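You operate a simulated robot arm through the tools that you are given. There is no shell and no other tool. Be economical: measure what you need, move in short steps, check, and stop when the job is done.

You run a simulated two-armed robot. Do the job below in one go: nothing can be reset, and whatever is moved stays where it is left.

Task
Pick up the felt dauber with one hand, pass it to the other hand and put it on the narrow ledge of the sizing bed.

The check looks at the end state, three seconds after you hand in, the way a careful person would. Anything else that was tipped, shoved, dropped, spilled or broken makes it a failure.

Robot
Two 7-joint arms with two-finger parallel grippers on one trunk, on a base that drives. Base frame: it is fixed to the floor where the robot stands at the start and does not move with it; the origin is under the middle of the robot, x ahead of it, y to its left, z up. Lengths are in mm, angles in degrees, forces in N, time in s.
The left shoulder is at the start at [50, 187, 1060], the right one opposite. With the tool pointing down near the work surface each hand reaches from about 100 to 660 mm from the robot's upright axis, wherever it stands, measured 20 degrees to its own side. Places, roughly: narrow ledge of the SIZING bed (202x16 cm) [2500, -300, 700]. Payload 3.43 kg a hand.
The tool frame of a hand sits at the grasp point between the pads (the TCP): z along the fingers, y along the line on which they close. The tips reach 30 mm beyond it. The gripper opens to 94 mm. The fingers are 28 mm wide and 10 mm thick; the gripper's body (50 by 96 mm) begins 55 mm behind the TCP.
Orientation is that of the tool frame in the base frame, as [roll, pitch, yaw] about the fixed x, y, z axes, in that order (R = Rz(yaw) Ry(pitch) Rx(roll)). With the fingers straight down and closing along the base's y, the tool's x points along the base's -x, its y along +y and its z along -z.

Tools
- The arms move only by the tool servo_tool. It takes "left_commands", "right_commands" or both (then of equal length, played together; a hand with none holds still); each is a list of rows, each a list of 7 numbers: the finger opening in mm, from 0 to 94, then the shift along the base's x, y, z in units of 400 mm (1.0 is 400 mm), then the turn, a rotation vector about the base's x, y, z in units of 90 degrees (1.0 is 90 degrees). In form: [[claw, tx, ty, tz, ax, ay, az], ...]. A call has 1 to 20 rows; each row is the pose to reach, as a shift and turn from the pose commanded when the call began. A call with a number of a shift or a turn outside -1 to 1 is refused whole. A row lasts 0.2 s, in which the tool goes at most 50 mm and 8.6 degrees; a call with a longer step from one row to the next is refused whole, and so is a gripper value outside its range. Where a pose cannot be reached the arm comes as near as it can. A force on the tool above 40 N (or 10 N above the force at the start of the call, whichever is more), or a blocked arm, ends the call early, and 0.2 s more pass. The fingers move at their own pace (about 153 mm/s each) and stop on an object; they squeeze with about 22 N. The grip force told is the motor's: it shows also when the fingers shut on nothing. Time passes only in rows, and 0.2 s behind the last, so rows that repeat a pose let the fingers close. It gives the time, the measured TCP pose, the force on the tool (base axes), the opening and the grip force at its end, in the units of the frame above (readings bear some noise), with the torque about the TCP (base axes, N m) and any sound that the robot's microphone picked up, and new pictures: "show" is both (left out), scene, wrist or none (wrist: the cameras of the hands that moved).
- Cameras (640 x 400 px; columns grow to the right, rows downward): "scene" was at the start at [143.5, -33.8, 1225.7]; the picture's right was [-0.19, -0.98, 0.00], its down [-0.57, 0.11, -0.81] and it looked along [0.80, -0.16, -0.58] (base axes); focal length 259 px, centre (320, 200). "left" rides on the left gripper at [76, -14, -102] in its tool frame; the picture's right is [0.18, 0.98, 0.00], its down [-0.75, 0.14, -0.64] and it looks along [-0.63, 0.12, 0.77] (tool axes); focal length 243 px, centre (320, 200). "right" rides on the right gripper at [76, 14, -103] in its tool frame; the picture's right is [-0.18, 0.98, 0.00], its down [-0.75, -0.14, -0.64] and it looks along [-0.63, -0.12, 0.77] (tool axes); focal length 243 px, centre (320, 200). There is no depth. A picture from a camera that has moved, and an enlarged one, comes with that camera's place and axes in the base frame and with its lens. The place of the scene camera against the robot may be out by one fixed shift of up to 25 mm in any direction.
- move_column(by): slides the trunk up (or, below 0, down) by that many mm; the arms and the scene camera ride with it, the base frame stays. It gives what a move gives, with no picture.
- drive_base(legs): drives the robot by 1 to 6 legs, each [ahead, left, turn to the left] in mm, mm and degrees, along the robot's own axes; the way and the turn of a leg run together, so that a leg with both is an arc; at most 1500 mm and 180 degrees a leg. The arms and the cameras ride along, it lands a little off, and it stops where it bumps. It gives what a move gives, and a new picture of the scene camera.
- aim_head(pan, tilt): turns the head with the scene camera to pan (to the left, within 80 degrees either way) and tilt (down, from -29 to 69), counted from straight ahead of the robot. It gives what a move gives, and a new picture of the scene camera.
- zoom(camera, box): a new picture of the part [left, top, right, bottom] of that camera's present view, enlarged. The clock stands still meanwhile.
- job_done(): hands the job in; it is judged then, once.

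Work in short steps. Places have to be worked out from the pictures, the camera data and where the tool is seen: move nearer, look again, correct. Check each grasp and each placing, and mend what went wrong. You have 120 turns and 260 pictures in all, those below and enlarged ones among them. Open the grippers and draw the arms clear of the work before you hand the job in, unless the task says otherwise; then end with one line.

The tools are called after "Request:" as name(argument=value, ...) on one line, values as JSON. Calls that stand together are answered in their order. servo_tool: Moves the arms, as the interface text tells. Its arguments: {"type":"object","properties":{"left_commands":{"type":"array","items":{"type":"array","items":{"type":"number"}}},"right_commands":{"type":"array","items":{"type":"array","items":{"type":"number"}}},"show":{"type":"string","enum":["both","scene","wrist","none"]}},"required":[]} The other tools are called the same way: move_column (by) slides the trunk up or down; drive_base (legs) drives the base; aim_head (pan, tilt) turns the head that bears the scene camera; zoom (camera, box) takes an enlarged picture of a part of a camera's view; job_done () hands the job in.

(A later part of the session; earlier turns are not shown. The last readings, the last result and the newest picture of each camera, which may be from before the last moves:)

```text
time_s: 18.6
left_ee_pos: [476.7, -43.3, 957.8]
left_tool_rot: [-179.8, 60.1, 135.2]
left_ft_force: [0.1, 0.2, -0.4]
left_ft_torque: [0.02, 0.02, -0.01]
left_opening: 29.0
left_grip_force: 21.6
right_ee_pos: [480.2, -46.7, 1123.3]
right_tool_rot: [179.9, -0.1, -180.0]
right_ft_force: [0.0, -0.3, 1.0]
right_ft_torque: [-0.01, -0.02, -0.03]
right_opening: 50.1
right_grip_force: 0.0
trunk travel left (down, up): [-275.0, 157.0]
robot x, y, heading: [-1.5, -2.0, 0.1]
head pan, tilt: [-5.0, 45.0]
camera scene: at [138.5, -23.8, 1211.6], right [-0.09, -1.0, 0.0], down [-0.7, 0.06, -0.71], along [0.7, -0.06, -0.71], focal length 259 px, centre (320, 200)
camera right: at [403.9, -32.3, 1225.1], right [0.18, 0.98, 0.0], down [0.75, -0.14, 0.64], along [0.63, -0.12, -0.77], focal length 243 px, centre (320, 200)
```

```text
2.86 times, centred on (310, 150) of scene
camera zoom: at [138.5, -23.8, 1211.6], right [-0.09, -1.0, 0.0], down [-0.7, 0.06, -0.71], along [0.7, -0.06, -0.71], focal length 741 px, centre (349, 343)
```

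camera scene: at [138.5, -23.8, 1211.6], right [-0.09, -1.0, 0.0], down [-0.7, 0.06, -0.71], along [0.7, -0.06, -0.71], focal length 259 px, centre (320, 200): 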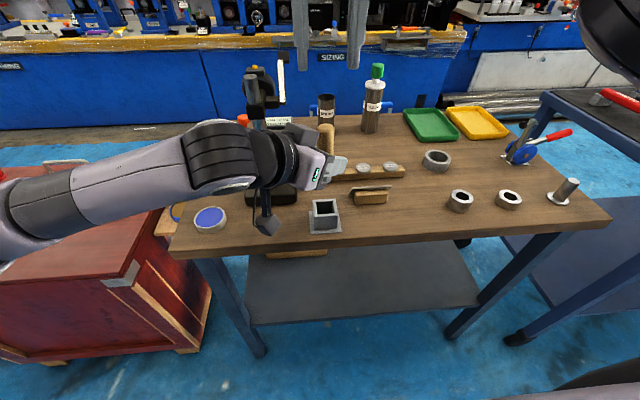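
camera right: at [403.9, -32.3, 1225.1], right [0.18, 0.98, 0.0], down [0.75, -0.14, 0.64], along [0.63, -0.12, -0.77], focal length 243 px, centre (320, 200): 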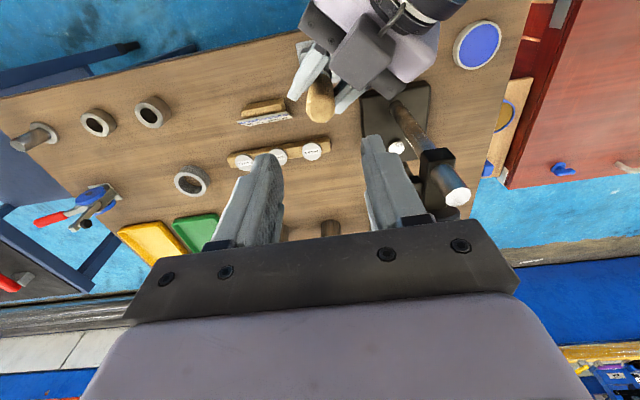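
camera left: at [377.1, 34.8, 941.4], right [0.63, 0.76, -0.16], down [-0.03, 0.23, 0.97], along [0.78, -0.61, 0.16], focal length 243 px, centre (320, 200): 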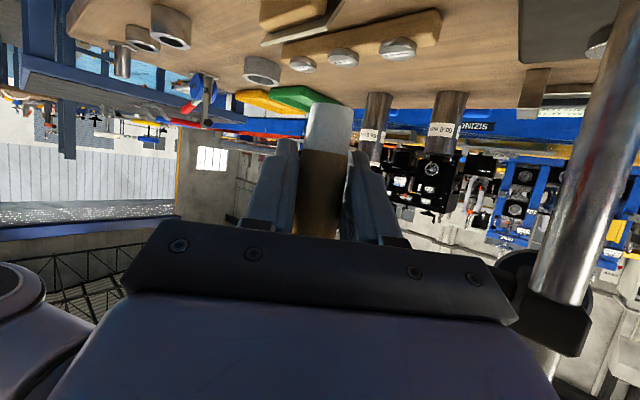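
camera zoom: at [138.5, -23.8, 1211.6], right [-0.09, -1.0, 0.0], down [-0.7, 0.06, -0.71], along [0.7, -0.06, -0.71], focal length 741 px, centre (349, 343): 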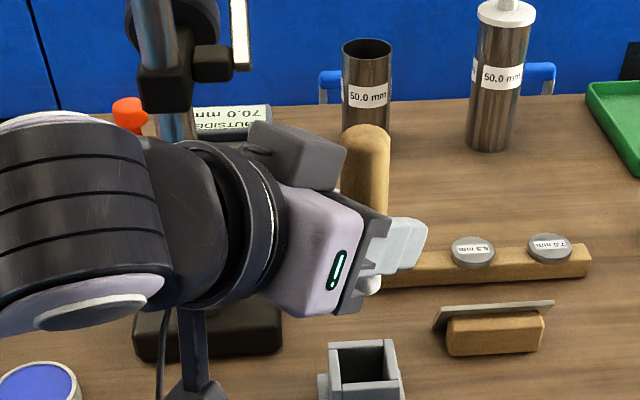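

Handover done; the dauber is upright in the left hand. I raise and draw back both hands.

Request:
servo_tool(left_commands=[[5, 0, 0, 0.05, 0, 0, 0], [5, 0, 0, 0.12, 0, 0, 0], [5, -0.06, 0.06, 0.18, 0, 0, 0], [5, -0.12, 0.12, 0.22, 0, 0, 0], [5, -0.18, 0.2, 0.24, 0, 0, 0], [5, -0.22, 0.28, 0.24, 0, 0, 0], [5, -0.22, 0.36, 0.24, 0, 0, 0], [5, -0.22, 0.36, 0.24, 0, 0, 0]], right_commands=[[50, 0, -0.1, 0, 0, 0, 0], [50, 0, -0.2, 0, 0, 0, 0], [50, -0.05, -0.3, 0, 0, 0, 0], [50, -0.14, -0.36, 0, 0, 0, 0], [50, -0.25, -0.4, 0, 0, 0, 0], [50, -0.35, -0.44, 0, 0, 0, 0], [50, -0.45, -0.44, 0, 0, 0, 0], [50, -0.5, -0.44, 0, 0, 0, 0]], show="scene")

Request:
drive_base(legs=[[-500, 0, 0]])

Request:
aim_head(pan=-35, tilt=25)

Request:
aim_head(pan=35, tilt=25)

```text
time_s: 20.4
left_ee_pos: [391.2, 97.6, 1052.9]
left_tool_rot: [-179.9, 60.1, 135.1]
left_ft_force: [-0.1, 0.3, -1.0]
left_ft_torque: [0.0, 0.0, -0.01]
left_opening: 28.8
left_grip_force: 22.0
right_ee_pos: [278.9, -223.1, 1121.8]
right_tool_rot: [-180.0, 0.1, -180.0]
right_ft_force: [0.0, 0.6, -0.6]
right_ft_torque: [-0.03, 0.03, 0.02]
right_opening: 49.8
right_grip_force: 0.1
trunk travel left (down, up): [-275.0, 157.0]
robot x, y, heading: [-0.4, 3.3, -0.1]
head pan, tilt: [-5.0, 45.0]
camera scene: at [138.3, -23.9, 1211.6], right [-0.09, -1.0, 0.0], down [-0.7, 0.06, -0.71], along [0.7, -0.06, -0.71], focal length 259 px, centre (320, 200)
```

scene: 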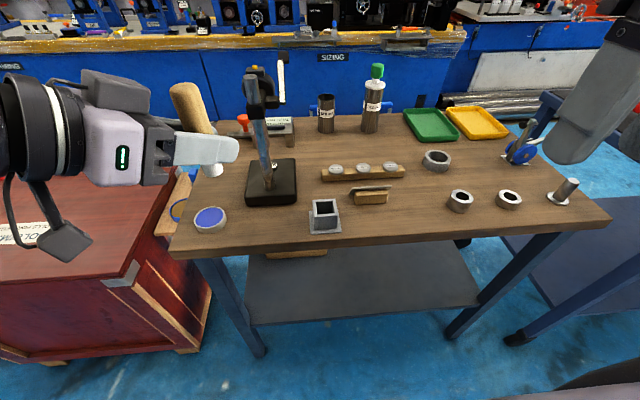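

```text
time_s: 23.3
left_ee_pos: [-115.3, 100.1, 1051.6]
left_tool_rot: [-179.9, 60.0, 135.3]
left_ft_force: [-0.6, 0.2, -0.2]
left_ft_torque: [0.05, -0.01, -0.01]
left_opening: 29.0
left_grip_force: 21.9
right_ee_pos: [-226.4, -223.2, 1122.8]
right_tool_rot: [180.0, 0.0, -179.9]
right_ft_force: [-0.4, 0.2, 0.1]
right_ft_torque: [0.05, 0.0, -0.01]
right_opening: 50.0
right_grip_force: 0.0
trunk travel left (down, up): [-275.0, 157.0]
robot x, y, heading: [-502.3, 1.1, 0.2]
head pan, tilt: [-5.0, 45.0]
camera scene: at [-368.4, -24.1, 1211.6], right [-0.08, -1.0, 0.0], down [-0.7, 0.06, -0.71], along [0.7, -0.06, -0.71], focal length 259 px, centre (320, 200)
```

scene: 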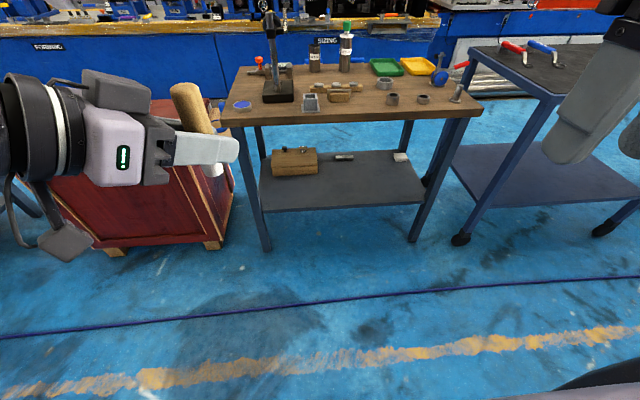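

```text
time_s: 24.3
left_ee_pos: [-115.9, 98.9, 1051.8]
left_tool_rot: [-179.8, 60.0, 135.3]
left_ft_force: [0.0, 0.3, 0.5]
left_ft_torque: [0.0, 0.0, 0.0]
left_opening: 29.0
left_grip_force: 22.6
right_ee_pos: [-225.8, -223.2, 1123.6]
right_tool_rot: [180.0, 0.0, -179.8]
right_ft_force: [0.4, 0.0, 0.3]
right_ft_torque: [-0.01, -0.03, 0.0]
right_opening: 50.0
right_grip_force: 0.2
trunk travel left (down, up): [-275.0, 157.0]
robot x, y, heading: [-505.2, 0.4, 0.1]
head pan, tilt: [-35.0, 25.0]
camera scene: at [-373.5, -69.8, 1242.1], right [-0.57, -0.82, 0.0], down [-0.35, 0.24, -0.91], along [0.74, -0.52, -0.42], focal length 259 px, centre (320, 200)
```

scene: 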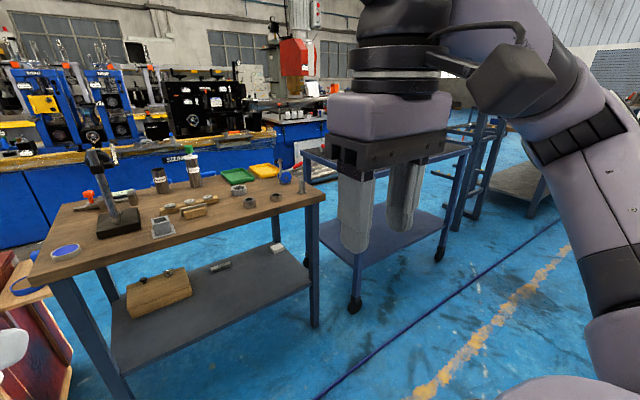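

```text
time_s: 25.7
left_ee_pos: [-115.6, 99.1, 1051.5]
left_tool_rot: [-179.8, 60.0, 135.3]
left_ft_force: [0.6, -0.4, -0.4]
left_ft_torque: [-0.02, 0.02, -0.01]
left_opening: 28.9
left_grip_force: 21.6
right_ee_pos: [-226.7, -223.3, 1123.1]
right_tool_rot: [180.0, 0.0, -179.9]
right_ft_force: [-0.1, 0.0, -0.3]
right_ft_torque: [0.0, 0.0, 0.0]
right_opening: 50.3
right_grip_force: 0.1
trunk travel left (down, up): [-275.0, 157.0]
robot x, y, heading: [-504.9, 1.8, 0.2]
head pan, tilt: [35.0, 25.0]
camera scene: at [-373.8, 35.8, 1242.2], right [0.58, -0.82, 0.0], down [-0.35, -0.24, -0.91], along [0.74, 0.52, -0.42], focal length 259 px, centre (320, 200)
```

scene: 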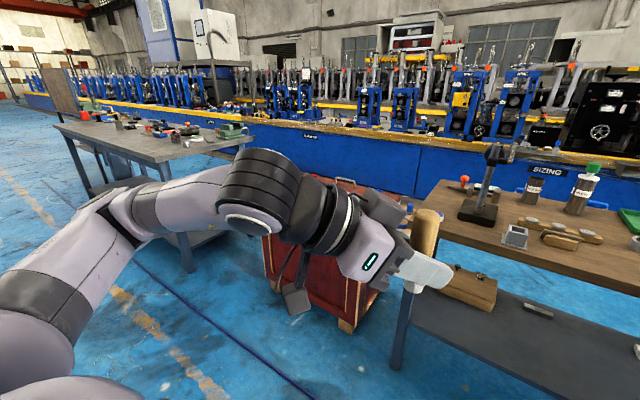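

The left gap, between the red cabinet (y≲950) and the grey table (y≳1720), looks the widest way round. I drive left to face it and look.

Request:
drive_base(legs=[[0, 1330, 0]])

Request:
aim_head(pan=0, tilt=35)

```text
time_s: 37.3
left_ee_pos: [-119.1, 1396.3, 1051.7]
left_tool_rot: [-179.9, 60.0, 135.3]
left_ft_force: [-0.6, 0.3, -0.7]
left_ft_torque: [-0.01, 0.0, -0.01]
left_opening: 28.7
left_grip_force: 22.3
right_ee_pos: [-229.7, 1073.1, 1122.5]
right_tool_rot: [-180.0, 0.0, -179.9]
right_ft_force: [0.1, -0.4, -0.4]
right_ft_torque: [0.0, -0.02, -0.03]
right_opening: 50.0
right_grip_force: 0.1
trunk travel left (down, up): [-275.0, 157.0]
robot x, y, heading: [-512.2, 1295.9, 0.3]
head pan, tilt: [35.0, 25.0]
camera scene: at [-377.9, 1332.2, 1242.2], right [0.58, -0.82, 0.0], down [-0.35, -0.24, -0.91], along [0.74, 0.52, -0.42], focal length 259 px, centre (320, 200)
```

scene: 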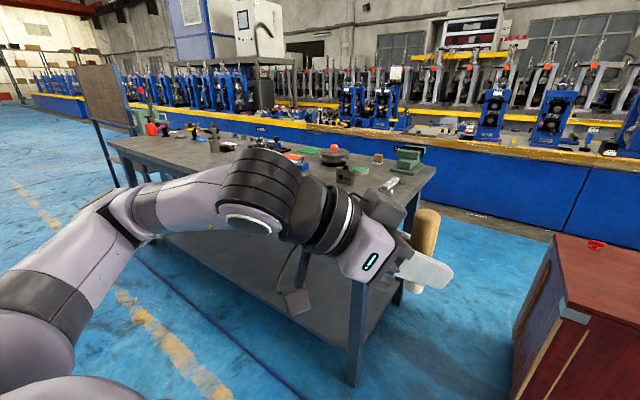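

```text
time_s: 38.3
left_ee_pos: [-120.3, 1395.9, 1052.9]
left_tool_rot: [-179.8, 60.0, 135.4]
left_ft_force: [0.3, 0.6, 0.0]
left_ft_torque: [0.01, -0.01, 0.01]
left_opening: 28.9
left_grip_force: 21.9
right_ee_pos: [-229.3, 1073.3, 1123.1]
right_tool_rot: [-180.0, 0.0, -179.8]
right_ft_force: [-0.3, -0.3, -0.1]
right_ft_torque: [0.04, 0.01, -0.03]
right_opening: 50.0
right_grip_force: 0.1
trunk travel left (down, up): [-275.0, 157.0]
robot x, y, heading: [-513.0, 1294.3, -0.0]
head pan, tilt: [0.0, 35.0]
camera scene: at [-365.2, 1279.4, 1226.4], right [0.0, -1.0, 0.0], down [-0.57, 0.0, -0.82], along [0.82, 0.0, -0.57], focal length 259 px, centre (320, 200)
```

scene: 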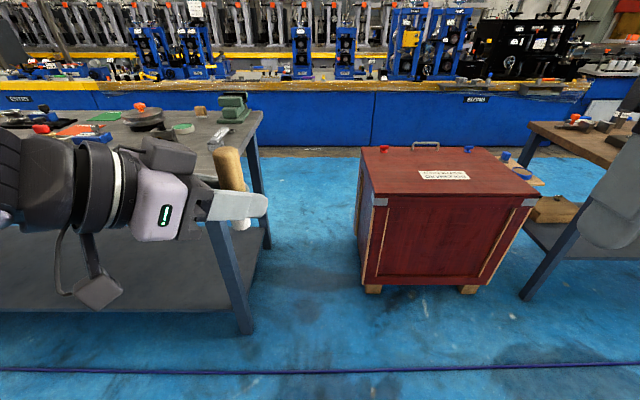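

The gap is only about 570–600 mm. I look down at my own base to judge its width.

Request:
aim_head(pan=-60, tilt=69)

Request:
aim_head(pan=0, tilt=69)

```text
time_s: 39.6
left_ee_pos: [-120.5, 1394.5, 1051.6]
left_tool_rot: [-179.9, 60.0, 135.4]
left_ft_force: [0.3, 0.3, -0.7]
left_ft_torque: [-0.03, 0.04, -0.03]
left_opening: 28.8
left_grip_force: 21.9
right_ee_pos: [-229.9, 1073.2, 1123.4]
right_tool_rot: [179.9, 0.1, -179.8]
right_ft_force: [0.3, -0.3, -0.2]
right_ft_torque: [0.03, 0.02, -0.02]
right_opening: 50.1
right_grip_force: 0.1
trunk travel left (down, up): [-275.0, 157.0]
robot x, y, heading: [-509.9, 1296.1, 0.0]
head pan, tilt: [-60.0, 68.8]
camera scene: at [-425.0, 1230.7, 1182.8], right [-0.86, -0.5, 0.0], down [-0.47, 0.81, -0.36], along [0.18, -0.31, -0.93], focal length 259 px, centre (320, 200)
```

scene: 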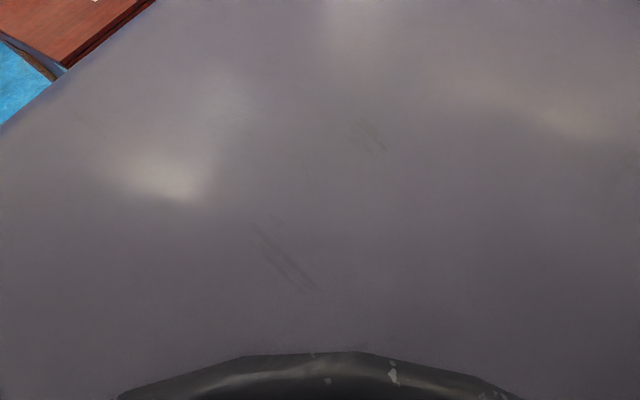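

```text
time_s: 40.9
left_ee_pos: [-118.1, 1395.6, 1053.0]
left_tool_rot: [-179.8, 60.0, 135.4]
left_ft_force: [-0.4, 0.2, -0.4]
left_ft_torque: [0.03, 0.0, -0.01]
left_opening: 29.0
left_grip_force: 21.8
right_ee_pos: [-230.8, 1073.9, 1122.8]
right_tool_rot: [180.0, -0.1, -179.9]
right_ft_force: [0.2, 1.1, -0.2]
right_ft_torque: [0.0, -0.01, 0.01]
right_opening: 50.2
right_grip_force: 0.1
trunk travel left (down, up): [-275.0, 157.0]
robot x, y, heading: [-512.0, 1294.4, 0.2]
head pan, tilt: [0.0, 68.8]
camera scene: at [-397.3, 1279.2, 1182.7], right [0.0, -1.0, 0.0], down [-0.93, 0.0, -0.36], along [0.36, 0.0, -0.93], focal length 259 px, centre (320, 200)
```

scene: 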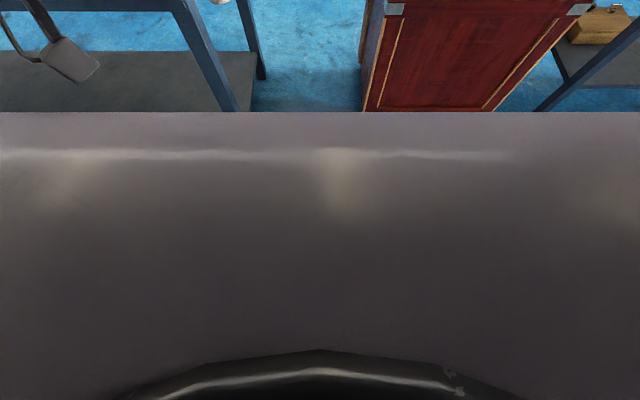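

Can't verify it would fit, so I'll take the open route around the left of the grey table. Look that way first.

Request:
aim_head(pan=70, tilt=22)

Request:
aim_head(pan=-70, tilt=22)

```text
time_s: 42.3
left_ee_pos: [-119.5, 1395.1, 1052.0]
left_tool_rot: [-179.8, 60.0, 135.3]
left_ft_force: [-1.1, 0.2, 0.6]
left_ft_torque: [0.0, 0.02, 0.01]
left_opening: 28.6
left_grip_force: 21.8
right_ee_pos: [-231.0, 1072.6, 1123.3]
right_tool_rot: [180.0, 0.0, -179.8]
right_ft_force: [0.3, -0.1, 0.3]
right_ft_torque: [0.0, 0.0, -0.03]
right_opening: 49.9
right_grip_force: 0.1
trunk travel left (down, up): [-275.0, 157.0]
robot x, y, heading: [-511.8, 1296.5, 0.1]
head pan, tilt: [70.0, 22.0]
camera scene: at [-421.7, 1366.3, 1247.0], right [0.94, -0.34, 0.0], down [-0.13, -0.35, -0.93], along [0.31, 0.87, -0.38], focal length 259 px, centre (320, 200)
```

scene: 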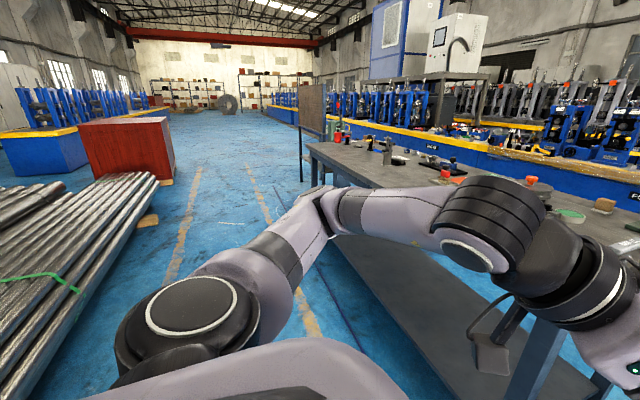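

```text
time_s: 44.5
left_ee_pos: [-119.4, 1395.1, 1052.5]
left_tool_rot: [-179.8, 60.0, 135.4]
left_ft_force: [0.1, -0.1, -0.2]
left_ft_torque: [0.0, 0.0, 0.02]
left_opening: 29.0
left_grip_force: 21.6
right_ee_pos: [-231.4, 1073.3, 1122.5]
right_tool_rot: [180.0, 0.0, -179.8]
right_ft_force: [-0.2, 0.7, -0.6]
right_ft_torque: [-0.01, 0.02, 0.02]
right_opening: 50.2
right_grip_force: 0.0
trunk travel left (down, up): [-275.0, 157.0]
robot x, y, heading: [-509.1, 1296.5, 0.1]
head pan, tilt: [-70.0, 22.0]
camera scene: at [-421.1, 1191.9, 1247.0], right [-0.94, -0.35, 0.0], down [-0.13, 0.35, -0.93], along [0.32, -0.87, -0.37], focal length 259 px, centre (320, 200)
```

scene: 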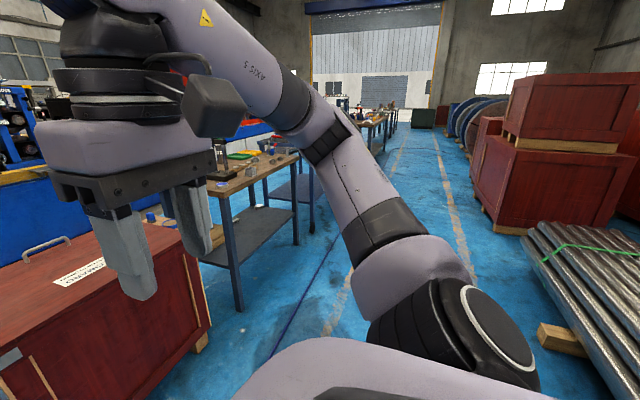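

The corridor to the left is clear (pipes at x≈−1280, table front x≈300). I strafe left ~2700 mm and look again.

Request:
drive_base(legs=[[-50, 1350, 0], [0, 1350, 0]])

Request:
aim_head(pan=20, tilt=25)

Request:
aim_head(pan=-25, tilt=30)

```text
time_s: 67.8
left_ee_pos: [-280.9, 4076.5, 1052.5]
left_tool_rot: [-179.9, 60.0, 139.2]
left_ft_force: [0.1, 0.0, -0.6]
left_ft_torque: [-0.02, -0.02, 0.01]
left_opening: 29.0
left_grip_force: 21.8
right_ee_pos: [-369.4, 3746.7, 1124.2]
right_tool_rot: [-179.9, -0.1, -176.0]
right_ft_force: [-0.2, 0.1, 0.3]
right_ft_torque: [0.0, -0.03, 0.03]
right_opening: 49.9
right_grip_force: 0.1
trunk travel left (down, up): [-275.0, 157.0]
robot x, y, heading: [-659.5, 3949.7, 4.1]
head pan, tilt: [-70.0, 22.0]
camera scene: at [-569.3, 3851.9, 1247.0], right [-0.91, -0.41, 0.0], down [-0.15, 0.34, -0.93], along [0.38, -0.85, -0.37], focal length 259 px, centre (320, 200)
```

scene: 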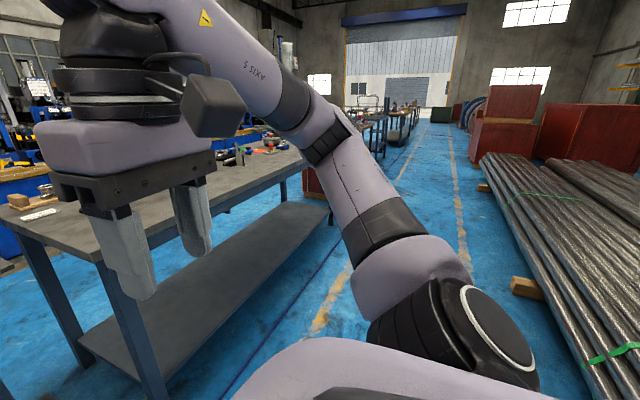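

```text
time_s: 69.5
left_ee_pos: [-281.5, 4074.5, 1051.5]
left_tool_rot: [-179.9, 60.0, 139.1]
left_ft_force: [0.7, 0.4, -0.9]
left_ft_torque: [0.02, -0.01, -0.02]
left_opening: 28.9
left_grip_force: 21.7
right_ee_pos: [-370.5, 3745.9, 1122.7]
right_tool_rot: [180.0, 0.0, -175.9]
right_ft_force: [0.4, 0.7, 0.1]
right_ft_torque: [0.0, 0.01, 0.01]
right_opening: 49.9
right_grip_force: 0.1
trunk travel left (down, up): [-275.0, 157.0]
robot x, y, heading: [-665.0, 3949.8, 4.1]
head pan, tilt: [20.0, 25.0]
camera scene: at [-523.0, 3974.1, 1242.2], right [0.41, -0.91, 0.0], down [-0.39, -0.17, -0.91], along [0.83, 0.37, -0.42], focal length 259 px, centre (320, 200)
```

scene: 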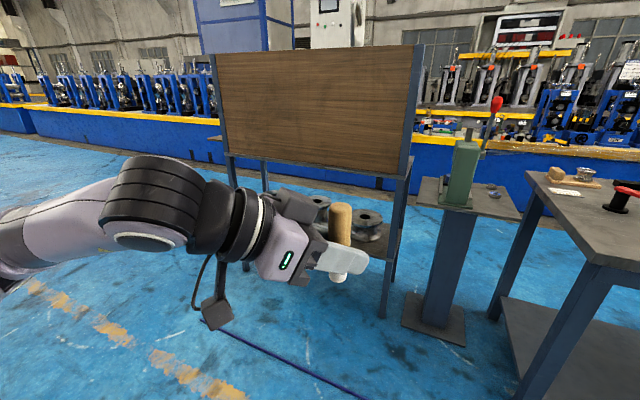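

```text
time_s: 70.6
left_ee_pos: [-280.7, 4074.5, 1051.8]
left_tool_rot: [-179.8, 60.0, 139.2]
left_ft_force: [0.5, 0.5, -0.6]
left_ft_torque: [0.02, 0.0, 0.0]
left_opening: 28.9
left_grip_force: 21.9
right_ee_pos: [-368.8, 3746.7, 1123.3]
right_tool_rot: [180.0, 0.0, -176.0]
right_ft_force: [0.5, -0.2, 0.1]
right_ft_torque: [0.01, 0.0, 0.01]
right_opening: 50.0
right_grip_force: 0.0
trunk travel left (down, up): [-275.0, 157.0]
robot x, y, heading: [-663.5, 3949.4, 4.1]
head pan, tilt: [-25.0, 30.0]
camera scene: at [-522.6, 3904.4, 1234.2], right [-0.36, -0.93, 0.0], down [-0.47, 0.18, -0.87], along [0.81, -0.31, -0.5], focal length 259 px, centre (320, 200)
```

scene: 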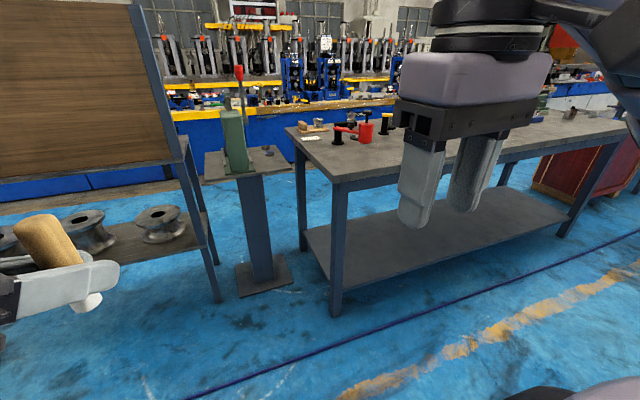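

A board stand (y≈4090–4890) blocks here; I continue left past it, correcting heading.

Request:
drive_base(legs=[[0, 0, -4.1], [0, 1480, 0]])

Request:
aim_head(pan=10, tilt=25)

Request:
aim_head(pan=-35, tilt=30)

```text
time_s: 84.3
left_ee_pos: [-277.7, 5539.0, 1052.4]
left_tool_rot: [-179.8, 60.0, 135.6]
left_ft_force: [0.5, 0.4, -1.3]
left_ft_torque: [0.0, -0.01, 0.03]
left_opening: 29.0
left_grip_force: 22.0
right_ee_pos: [-387.5, 5216.0, 1122.6]
right_tool_rot: [180.0, 0.0, -179.5]
right_ft_force: [0.9, -0.1, -0.7]
right_ft_torque: [0.0, -0.01, 0.04]
right_opening: 50.3
right_grip_force: 0.1
trunk travel left (down, up): [-275.0, 157.0]
robot x, y, heading: [-671.9, 5435.0, 0.6]
head pan, tilt: [-25.0, 30.0]
camera scene: at [-529.5, 5383.3, 1234.2], right [-0.41, -0.91, 0.0], down [-0.46, 0.21, -0.87], along [0.79, -0.36, -0.5], focal length 259 px, centre (320, 200)
```

scene: 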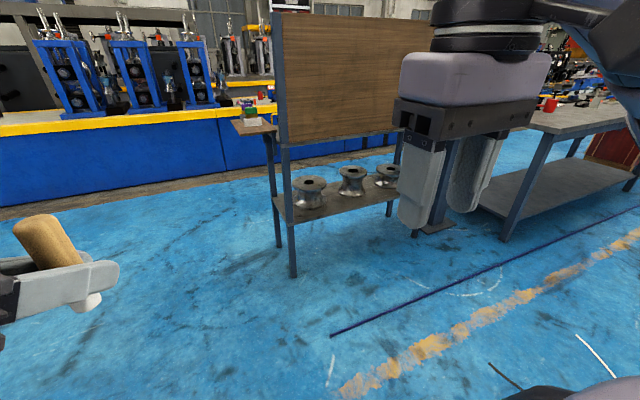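

```text
time_s: 85.3
left_ee_pos: [-278.4, 5538.5, 1052.5]
left_tool_rot: [-179.8, 60.1, 135.8]
left_ft_force: [-0.1, -0.1, -0.4]
left_ft_torque: [0.01, 0.0, -0.02]
left_opening: 28.9
left_grip_force: 21.8
right_ee_pos: [-387.5, 5216.2, 1122.3]
right_tool_rot: [180.0, 0.0, -179.5]
right_ft_force: [-0.3, -0.4, 0.8]
right_ft_torque: [-0.01, -0.04, -0.02]
right_opening: 49.8
right_grip_force: 0.0
trunk travel left (down, up): [-275.0, 157.0]
robot x, y, heading: [-670.7, 5436.7, 0.5]
head pan, tilt: [10.0, 25.0]
camera scene: at [-521.2, 5437.5, 1242.2], right [0.18, -0.98, 0.0], down [-0.42, -0.08, -0.91], along [0.89, 0.16, -0.42], focal length 259 px, centre (320, 200)
```

scene: 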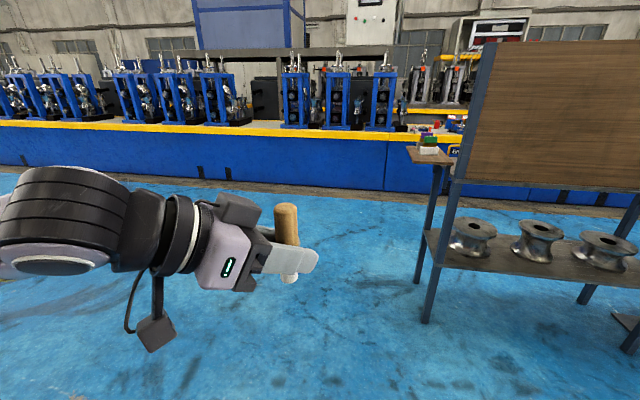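

```text
time_s: 86.4
left_ee_pos: [-277.9, 5538.9, 1052.6]
left_tool_rot: [-179.8, 60.0, 135.7]
left_ft_force: [0.3, -0.4, -0.8]
left_ft_torque: [0.0, 0.0, 0.0]
left_opening: 28.9
left_grip_force: 22.2
right_ee_pos: [-388.1, 5217.1, 1122.1]
right_tool_rot: [180.0, 0.0, -179.5]
right_ft_force: [0.7, 0.1, 0.5]
right_ft_torque: [-0.02, 0.01, -0.01]
right_opening: 49.8
right_grip_force: 0.1
trunk travel left (down, up): [-275.0, 157.0]
robot x, y, heading: [-666.9, 5440.4, 0.3]
head pan, tilt: [-35.0, 30.0]
camera scene: at [-537.2, 5369.6, 1234.2], right [-0.57, -0.82, 0.0], down [-0.41, 0.28, -0.87], along [0.71, -0.49, -0.5], focal length 259 px, centre (320, 200)
```

scene: 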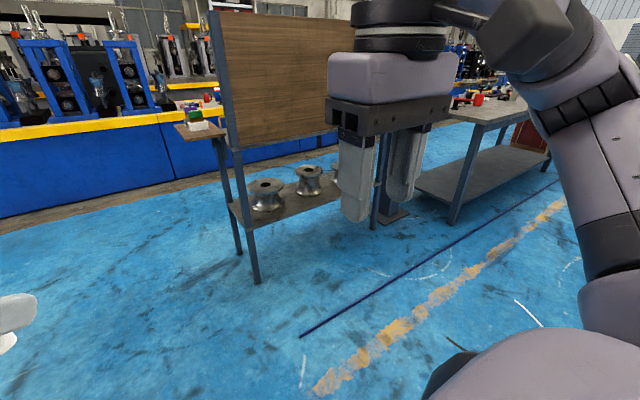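

Board's left legs are at y≈5030 with a small shelf behind reaching y≈5180. I move left 330 more, then forward into the aisle before the bed.

Request:
drive_base(legs=[[0, 330, 0], [1300, 0, 0]])

Request:
aim_head(pan=0, tilt=30)

```text
time_s: 96.0
left_ee_pos: [1027.5, 5868.3, 1052.3]
left_tool_rot: [-179.8, 60.0, 134.9]
left_ft_force: [0.3, -0.1, -0.9]
left_ft_torque: [-0.02, -0.01, 0.0]
left_opening: 28.9
left_grip_force: 22.4
right_ee_pos: [913.0, 5547.8, 1123.7]
right_tool_rot: [180.0, -0.1, 179.8]
right_ft_force: [-0.4, -0.6, -0.4]
right_ft_torque: [-0.03, -0.02, 0.0]
right_opening: 49.8
right_grip_force: 0.1
trunk travel left (down, up): [-275.0, 157.0]
robot x, y, heading: [634.2, 5771.0, -0.2]
head pan, tilt: [-35.0, 30.0]
camera scene: at [766.7, 5702.6, 1234.2], right [-0.58, -0.82, 0.0], down [-0.41, 0.29, -0.87], along [0.71, -0.5, -0.5], focal length 259 px, centre (320, 200)
```

scene: 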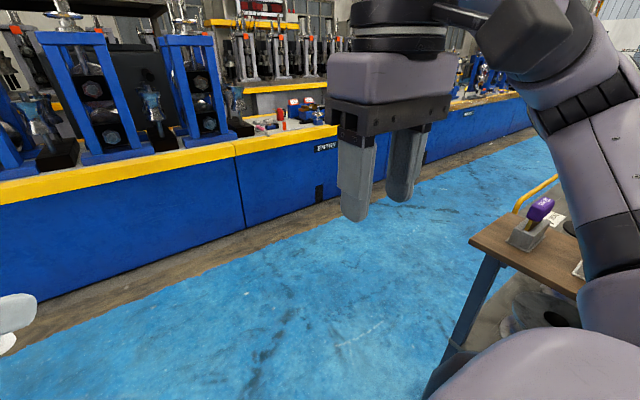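

```text
time_s: 97.0
left_ee_pos: [1028.1, 5867.6, 1051.6]
left_tool_rot: [-179.7, 60.0, 134.8]
left_ft_force: [0.4, 0.1, -0.6]
left_ft_torque: [0.0, -0.01, -0.01]
left_opening: 29.0
left_grip_force: 22.0
right_ee_pos: [914.4, 5546.4, 1122.7]
right_tool_rot: [179.9, 0.0, 179.6]
right_ft_force: [-1.0, -0.5, 0.1]
right_ft_torque: [-0.02, 0.0, 0.0]
right_opening: 50.5
right_grip_force: 0.1
trunk travel left (down, up): [-275.0, 157.0]
robot x, y, heading: [636.4, 5774.7, -0.5]
head pan, tilt: [0.0, 30.0]
camera scene: at [783.2, 5754.3, 1234.2], right [-0.01, -1.0, 0.0], down [-0.5, 0.0, -0.87], along [0.87, -0.01, -0.5], focal length 259 px, centre (320, 200)
```

scene: 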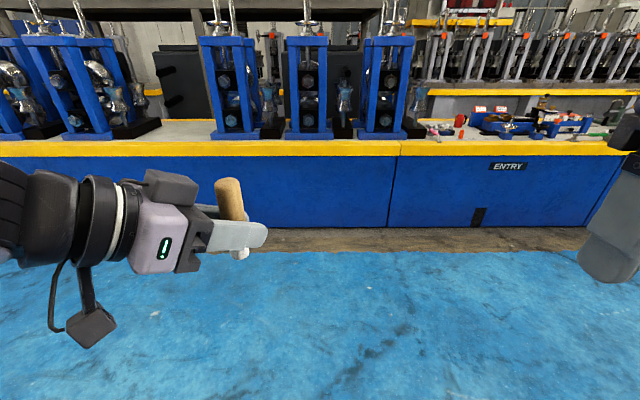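

Aisle ahead is clear; the bed's front is about x≈2400. I go forward 1130 then strafe right in stages.

Request:
drive_base(legs=[[1130, 0, 0.4], [0, -1400, 0]])

Request:
aim_head(pan=-60, tilt=30)

```text
time_s: 114.4
left_ee_pos: [2156.7, 4527.1, 1053.5]
left_tool_rot: [-179.8, 60.1, 135.4]
left_ft_force: [0.3, -0.7, -0.1]
left_ft_torque: [0.02, -0.02, -0.01]
left_opening: 28.7
left_grip_force: 22.3
right_ee_pos: [2045.5, 4204.3, 1123.2]
right_tool_rot: [180.0, -0.1, -179.7]
right_ft_force: [0.5, -0.2, 0.0]
right_ft_torque: [-0.01, 0.0, 0.01]
right_opening: 49.9
right_grip_force: 0.0
trunk travel left (down, up): [-275.0, 157.0]
robot x, y, heading: [1764.7, 4426.5, 0.2]
head pan, tilt: [0.0, 30.0]
camera scene: at [1912.3, 4410.0, 1234.2], right [0.0, -1.0, 0.0], down [-0.5, 0.0, -0.87], along [0.87, 0.0, -0.5], focal length 259 px, centre (320, 200)
```

scene: 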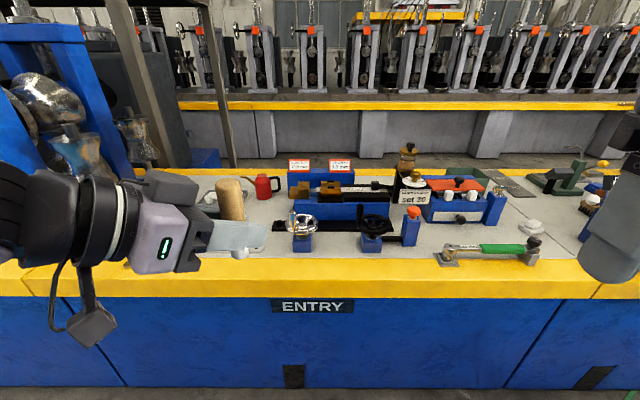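

```text
time_s: 115.7
left_ee_pos: [2156.0, 4527.5, 1052.4]
left_tool_rot: [-179.8, 60.0, 135.5]
left_ft_force: [0.0, -0.2, -0.2]
left_ft_torque: [-0.01, 0.0, 0.0]
left_opening: 28.6
left_grip_force: 22.4
right_ee_pos: [2044.3, 4204.6, 1122.3]
right_tool_rot: [-179.9, 0.0, -179.7]
right_ft_force: [0.0, -0.7, 1.1]
right_ft_torque: [0.01, 0.01, 0.01]
right_opening: 49.9
right_grip_force: 0.1
trunk travel left (down, up): [-275.0, 157.0]
robot x, y, heading: [1769.2, 4427.8, 0.5]
head pan, tilt: [-60.0, 30.0]
camera scene: at [1867.5, 4331.5, 1234.2], right [-0.86, -0.5, 0.0], down [-0.25, 0.43, -0.87], along [0.44, -0.75, -0.5], focal length 259 px, centre (320, 200)
```

scene: 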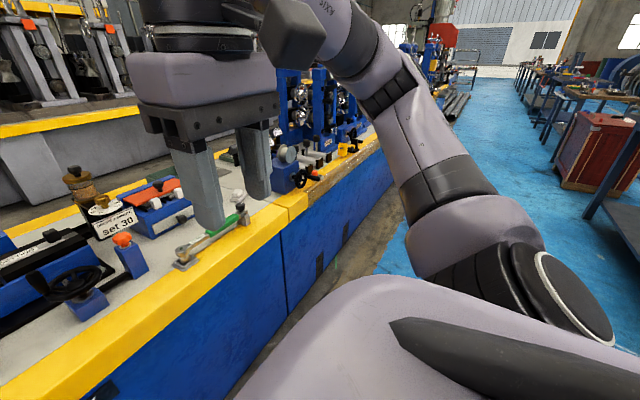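

Clear along the aisle. Continue strafing right, correcting heading slightly.

Request:
drive_base(legs=[[-40, 0, -0.4], [0, -1400, 0], [0, -1400, -0.4]])

```text
time_s: 140.3
left_ee_pos: [2163.2, 1772.1, 1053.6]
left_tool_rot: [-179.8, 60.1, 136.4]
left_ft_force: [-0.8, -0.2, -0.6]
left_ft_torque: [-0.02, 0.01, -0.01]
left_opening: 27.2
left_grip_force: 22.3
right_ee_pos: [2058.4, 1447.1, 1123.0]
right_tool_rot: [-180.0, 0.0, -178.6]
right_ft_force: [0.0, -0.2, 0.4]
right_ft_torque: [0.0, 0.03, 0.0]
right_opening: 50.0
right_grip_force: 0.0
trunk travel left (down, up): [-275.0, 157.0]
robot x, y, heading: [1772.7, 1664.0, 1.3]
head pan, tilt: [-60.0, 30.0]
camera scene: at [1877.3, 1571.6, 1234.2], right [-0.85, -0.52, 0.0], down [-0.26, 0.43, -0.87], along [0.45, -0.74, -0.5], focal length 259 px, centre (320, 200)
```

scene: 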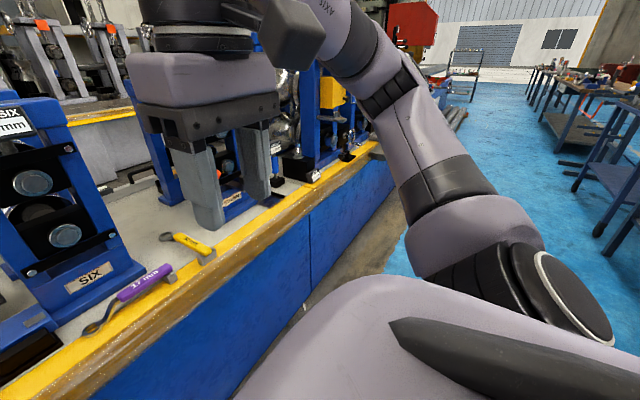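

The left opening dropped slightly to 27.2; I check the dauber in hand, and look ahead.

Request:
aim_head(pan=20, tilt=35)

Request:
zoom(camera="left", box=[160, 60, 480, 260])

Request:
aim_head(pan=-35, tilt=25)

```text
time_s: 141.9
left_ee_pos: [2162.7, 1770.5, 1052.5]
left_tool_rot: [-179.7, 60.0, 136.3]
left_ft_force: [-0.2, 0.4, 0.3]
left_ft_torque: [-0.03, 0.02, 0.0]
left_opening: 27.2
left_grip_force: 22.2
right_ee_pos: [2056.8, 1447.6, 1123.9]
right_tool_rot: [-179.9, 0.0, -178.7]
right_ft_force: [-0.3, 0.6, 1.4]
right_ft_torque: [0.0, 0.0, 0.02]
right_opening: 49.7
right_grip_force: 0.0
trunk travel left (down, up): [-275.0, 157.0]
robot x, y, heading: [1771.7, 1660.1, 1.1]
head pan, tilt: [20.0, 35.0]
camera scene: at [1912.4, 1680.8, 1226.4], right [0.36, -0.93, 0.0], down [-0.53, -0.21, -0.82], along [0.76, 0.3, -0.57], focal length 259 px, centre (320, 200)
```

scene: 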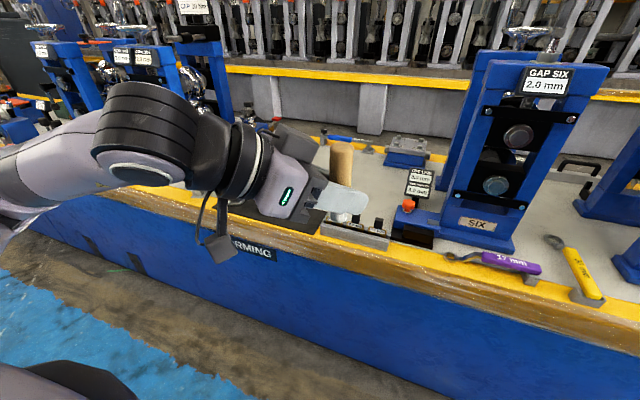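

```text
2.00 times, centred on (320, 160) of left
camera zoom: at [2061.2, 1848.3, 1036.4], right [0.61, 0.77, -0.16], down [-0.03, 0.23, 0.97], along [0.79, -0.59, 0.16], focal length 485 px, centre (320, 280)
```

zoom: 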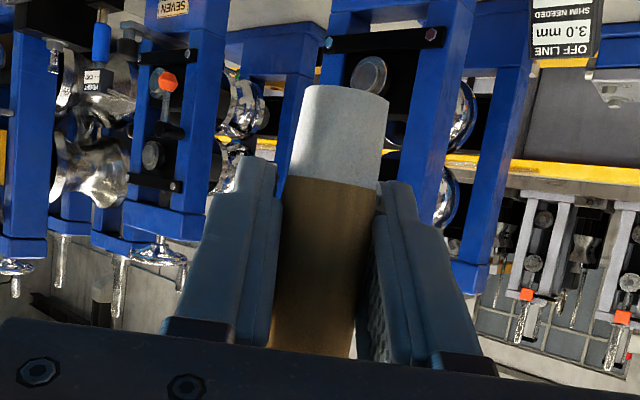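

```text
time_s: 143.1
left_ee_pos: [2162.7, 1772.1, 1052.3]
left_tool_rot: [-179.9, 59.9, 136.4]
left_ft_force: [-0.6, 0.3, -0.9]
left_ft_torque: [-0.01, 0.02, 0.0]
left_opening: 27.4
left_grip_force: 22.4
right_ee_pos: [2057.1, 1446.8, 1123.1]
right_tool_rot: [179.9, -0.1, -178.7]
right_ft_force: [-0.7, 0.4, -0.4]
right_ft_torque: [0.0, 0.0, -0.01]
right_opening: 49.9
right_grip_force: 0.0
trunk travel left (down, up): [-275.0, 157.0]
robot x, y, heading: [1778.8, 1668.6, 1.4]
head pan, tilt: [-35.0, 25.0]
camera scene: at [1907.0, 1597.8, 1242.2], right [-0.55, -0.83, 0.0], down [-0.35, 0.23, -0.91], along [0.75, -0.5, -0.42], focal length 259 px, centre (320, 200)
```

scene: 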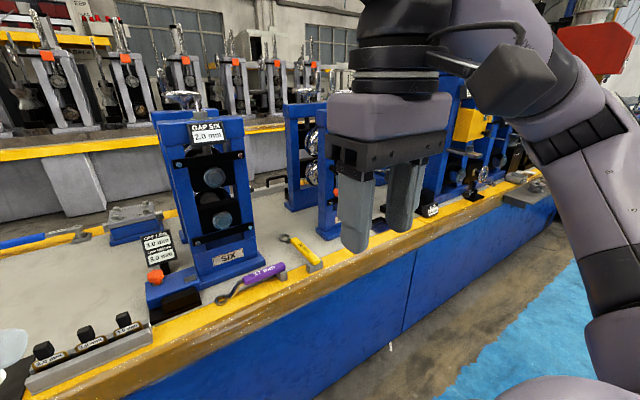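

The dauber is still held at the same place on the barrel, only slightly leaning. I continue right toward the SIZING section (target y≈−500).

Request:
drive_base(legs=[[-60, 0, -1.5], [0, -1100, -0.5]])

```text
time_s: 153.4
left_ee_pos: [2111.4, 691.1, 1052.5]
left_tool_rot: [-179.7, 60.0, 136.2]
left_ft_force: [-1.0, 0.3, -0.1]
left_ft_torque: [-0.03, 0.0, -0.03]
left_opening: 27.4
left_grip_force: 22.3
right_ee_pos: [2005.2, 365.9, 1123.6]
right_tool_rot: [-180.0, 0.1, -178.9]
right_ft_force: [0.8, -0.1, 0.6]
right_ft_torque: [0.01, 0.02, -0.01]
right_opening: 50.1
right_grip_force: 0.0
trunk travel left (down, up): [-275.0, 157.0]
robot x, y, heading: [1721.0, 584.2, 1.0]
head pan, tilt: [-35.0, 25.0]
camera scene: at [1854.8, 517.5, 1242.2], right [-0.56, -0.83, 0.0], down [-0.35, 0.24, -0.91], along [0.75, -0.51, -0.42], focal length 259 px, centre (320, 200)
```

scene: 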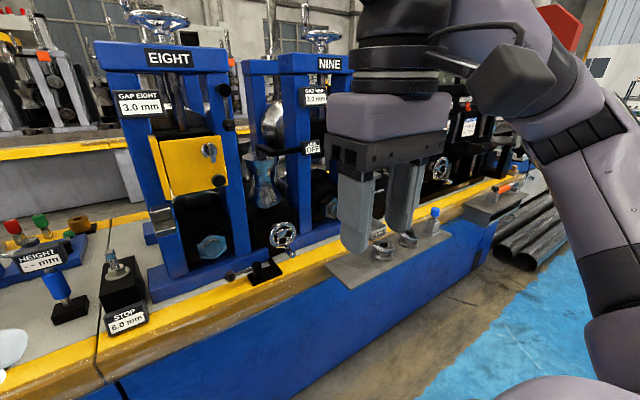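

I see a small tray shelf with rings on the bed front. I move on 600 mm and look straight at the ledge.

Request:
drive_base(legs=[[0, -620, -1.2]])

Request:
aim_head(pan=-20, tilt=35)

```text
time_s: 159.3
left_ee_pos: [2121.0, 77.4, 1051.8]
left_tool_rot: [-179.7, 60.1, 135.8]
left_ft_force: [0.6, -0.8, 0.8]
left_ft_torque: [-0.01, 0.06, 0.03]
left_opening: 27.4
left_grip_force: 22.1
right_ee_pos: [2011.9, -245.4, 1123.4]
right_tool_rot: [180.0, 0.0, -179.3]
right_ft_force: [-0.3, -0.5, -1.3]
right_ft_torque: [0.0, -0.01, -0.01]
right_opening: 50.1
right_grip_force: 0.0
trunk travel left (down, up): [-275.0, 157.0]
robot x, y, heading: [1732.1, -25.0, 0.4]
head pan, tilt: [-35.0, 25.0]
camera scene: at [1863.7, -93.5, 1242.2], right [-0.56, -0.83, 0.0], down [-0.35, 0.24, -0.91], along [0.75, -0.51, -0.42], focal length 259 px, centre (320, 200)
```

scene: 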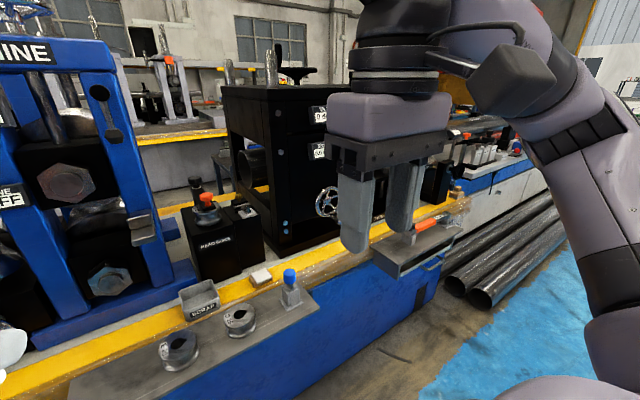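

```text
time_s: 160.0
left_ee_pos: [2122.3, 76.7, 1052.2]
left_tool_rot: [-179.9, 60.1, 135.8]
left_ft_force: [0.2, -0.6, -0.2]
left_ft_torque: [0.0, 0.01, -0.02]
left_opening: 27.3
left_grip_force: 21.5
right_ee_pos: [2011.7, -244.6, 1122.8]
right_tool_rot: [-180.0, 0.1, -179.3]
right_ft_force: [0.8, -0.3, -0.9]
right_ft_torque: [-0.02, -0.03, 0.0]
right_opening: 50.1
right_grip_force: 0.1
trunk travel left (down, up): [-275.0, 157.0]
robot x, y, heading: [1728.8, -24.0, 0.6]
head pan, tilt: [-20.0, 35.0]
camera scene: at [1870.7, -70.7, 1226.5], right [-0.33, -0.94, 0.0], down [-0.54, 0.19, -0.82], along [0.77, -0.27, -0.57], focal length 259 px, centre (320, 200)
```

scene: 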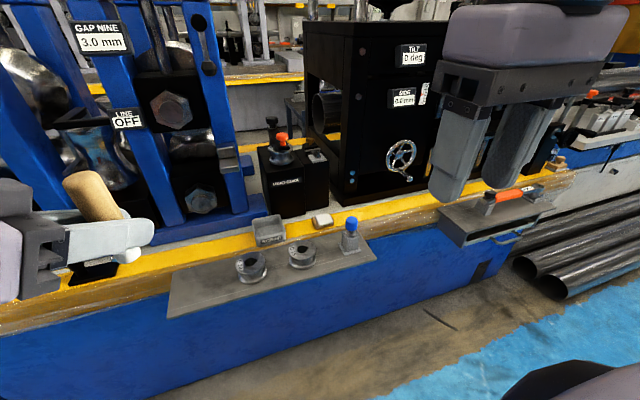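

Between the two shelf trays the yellow ledge is clear around y≈−500 (in front of the black machine). I shift right 600 mm and view it.

Request:
drive_base(legs=[[0, -620, -0.6]])

Request:
servo_tool(left_commands=[[5, 0, 0, 0, 0, 0, 0.09], [5, 0, 0, 0, 0, 0, 0.18], [5, 0, 0, 0, 0, 0, 0.27], [5, 0, 0, 0, 0, 0, 0.36], [5, 0, 0, 0, 0, 0, 0.44], [5, 0, 0, 0, 0, 0, 0.5], [5, 0, 0, 0, 0, 0, 0.5]], show="wrist")

Request:
aim_head(pan=10, tilt=42)

```text
time_s: 165.9
left_ee_pos: [2126.6, -536.2, 1052.6]
left_tool_rot: [-179.8, 60.1, 135.5]
left_ft_force: [-0.5, 0.2, -0.4]
left_ft_torque: [0.04, -0.01, -0.02]
left_opening: 27.4
left_grip_force: 22.3
right_ee_pos: [2017.9, -858.5, 1123.5]
right_tool_rot: [180.0, 0.0, -179.5]
right_ft_force: [0.5, 0.5, -0.5]
right_ft_torque: [-0.02, 0.0, 0.01]
right_opening: 49.5
right_grip_force: 0.0
trunk travel left (down, up): [-275.0, 157.0]
robot x, y, heading: [1738.0, -636.7, 0.6]
head pan, tilt: [-20.0, 35.0]
camera scene: at [1876.5, -682.7, 1226.4], right [-0.33, -0.94, 0.0], down [-0.54, 0.19, -0.82], along [0.77, -0.27, -0.57], focal length 259 px, centre (320, 200)
```

scene: 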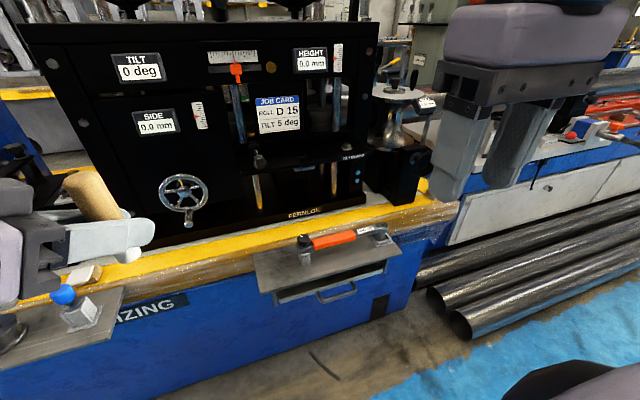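

```text
time_s: 167.5
left_ee_pos: [2127.5, -535.0, 1052.0]
left_tool_rot: [-179.9, 60.1, -179.3]
left_ft_force: [-0.1, 0.5, -1.0]
left_ft_torque: [-0.01, 0.02, 0.03]
left_opening: 27.4
left_grip_force: 21.6
right_ee_pos: [2018.2, -857.5, 1123.0]
right_tool_rot: [180.0, 0.0, -179.5]
right_ft_force: [-0.3, -0.6, -0.1]
right_ft_torque: [0.0, 0.01, 0.0]
right_opening: 50.2
right_grip_force: 0.1
trunk travel left (down, up): [-275.0, 157.0]
robot x, y, heading: [1739.6, -638.1, 0.2]
head pan, tilt: [-20.0, 35.0]
camera left: at [2001.0, -551.1, 1036.5], right [-0.1, 0.98, -0.16], down [-0.18, 0.14, 0.97], along [0.98, 0.13, 0.16], focal length 243 px, centre (320, 200)
```

left: 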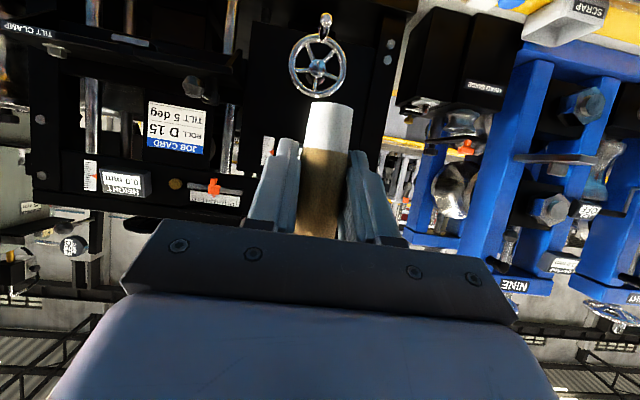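

```text
time_s: 168.4
left_ee_pos: [2127.4, -534.0, 1053.8]
left_tool_rot: [-179.8, 59.9, -179.4]
left_ft_force: [0.6, 0.0, 0.1]
left_ft_torque: [0.02, -0.01, 0.02]
left_opening: 27.2
left_grip_force: 22.0
right_ee_pos: [2018.0, -858.2, 1122.6]
right_tool_rot: [-180.0, -0.1, -179.6]
right_ft_force: [0.0, -0.3, -1.0]
right_ft_torque: [0.02, -0.04, -0.01]
right_opening: 50.1
right_grip_force: 0.0
trunk travel left (down, up): [-275.0, 157.0]
robot x, y, heading: [1737.0, -634.9, 0.4]
head pan, tilt: [10.0, 42.0]
camera scene: at [1875.7, -638.0, 1215.9], right [0.18, -0.98, 0.0], down [-0.66, -0.12, -0.74], along [0.73, 0.13, -0.67], focal length 259 px, centre (320, 200)
```

scene: 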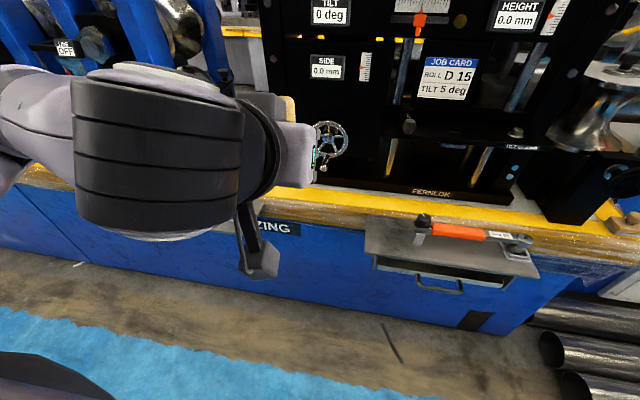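

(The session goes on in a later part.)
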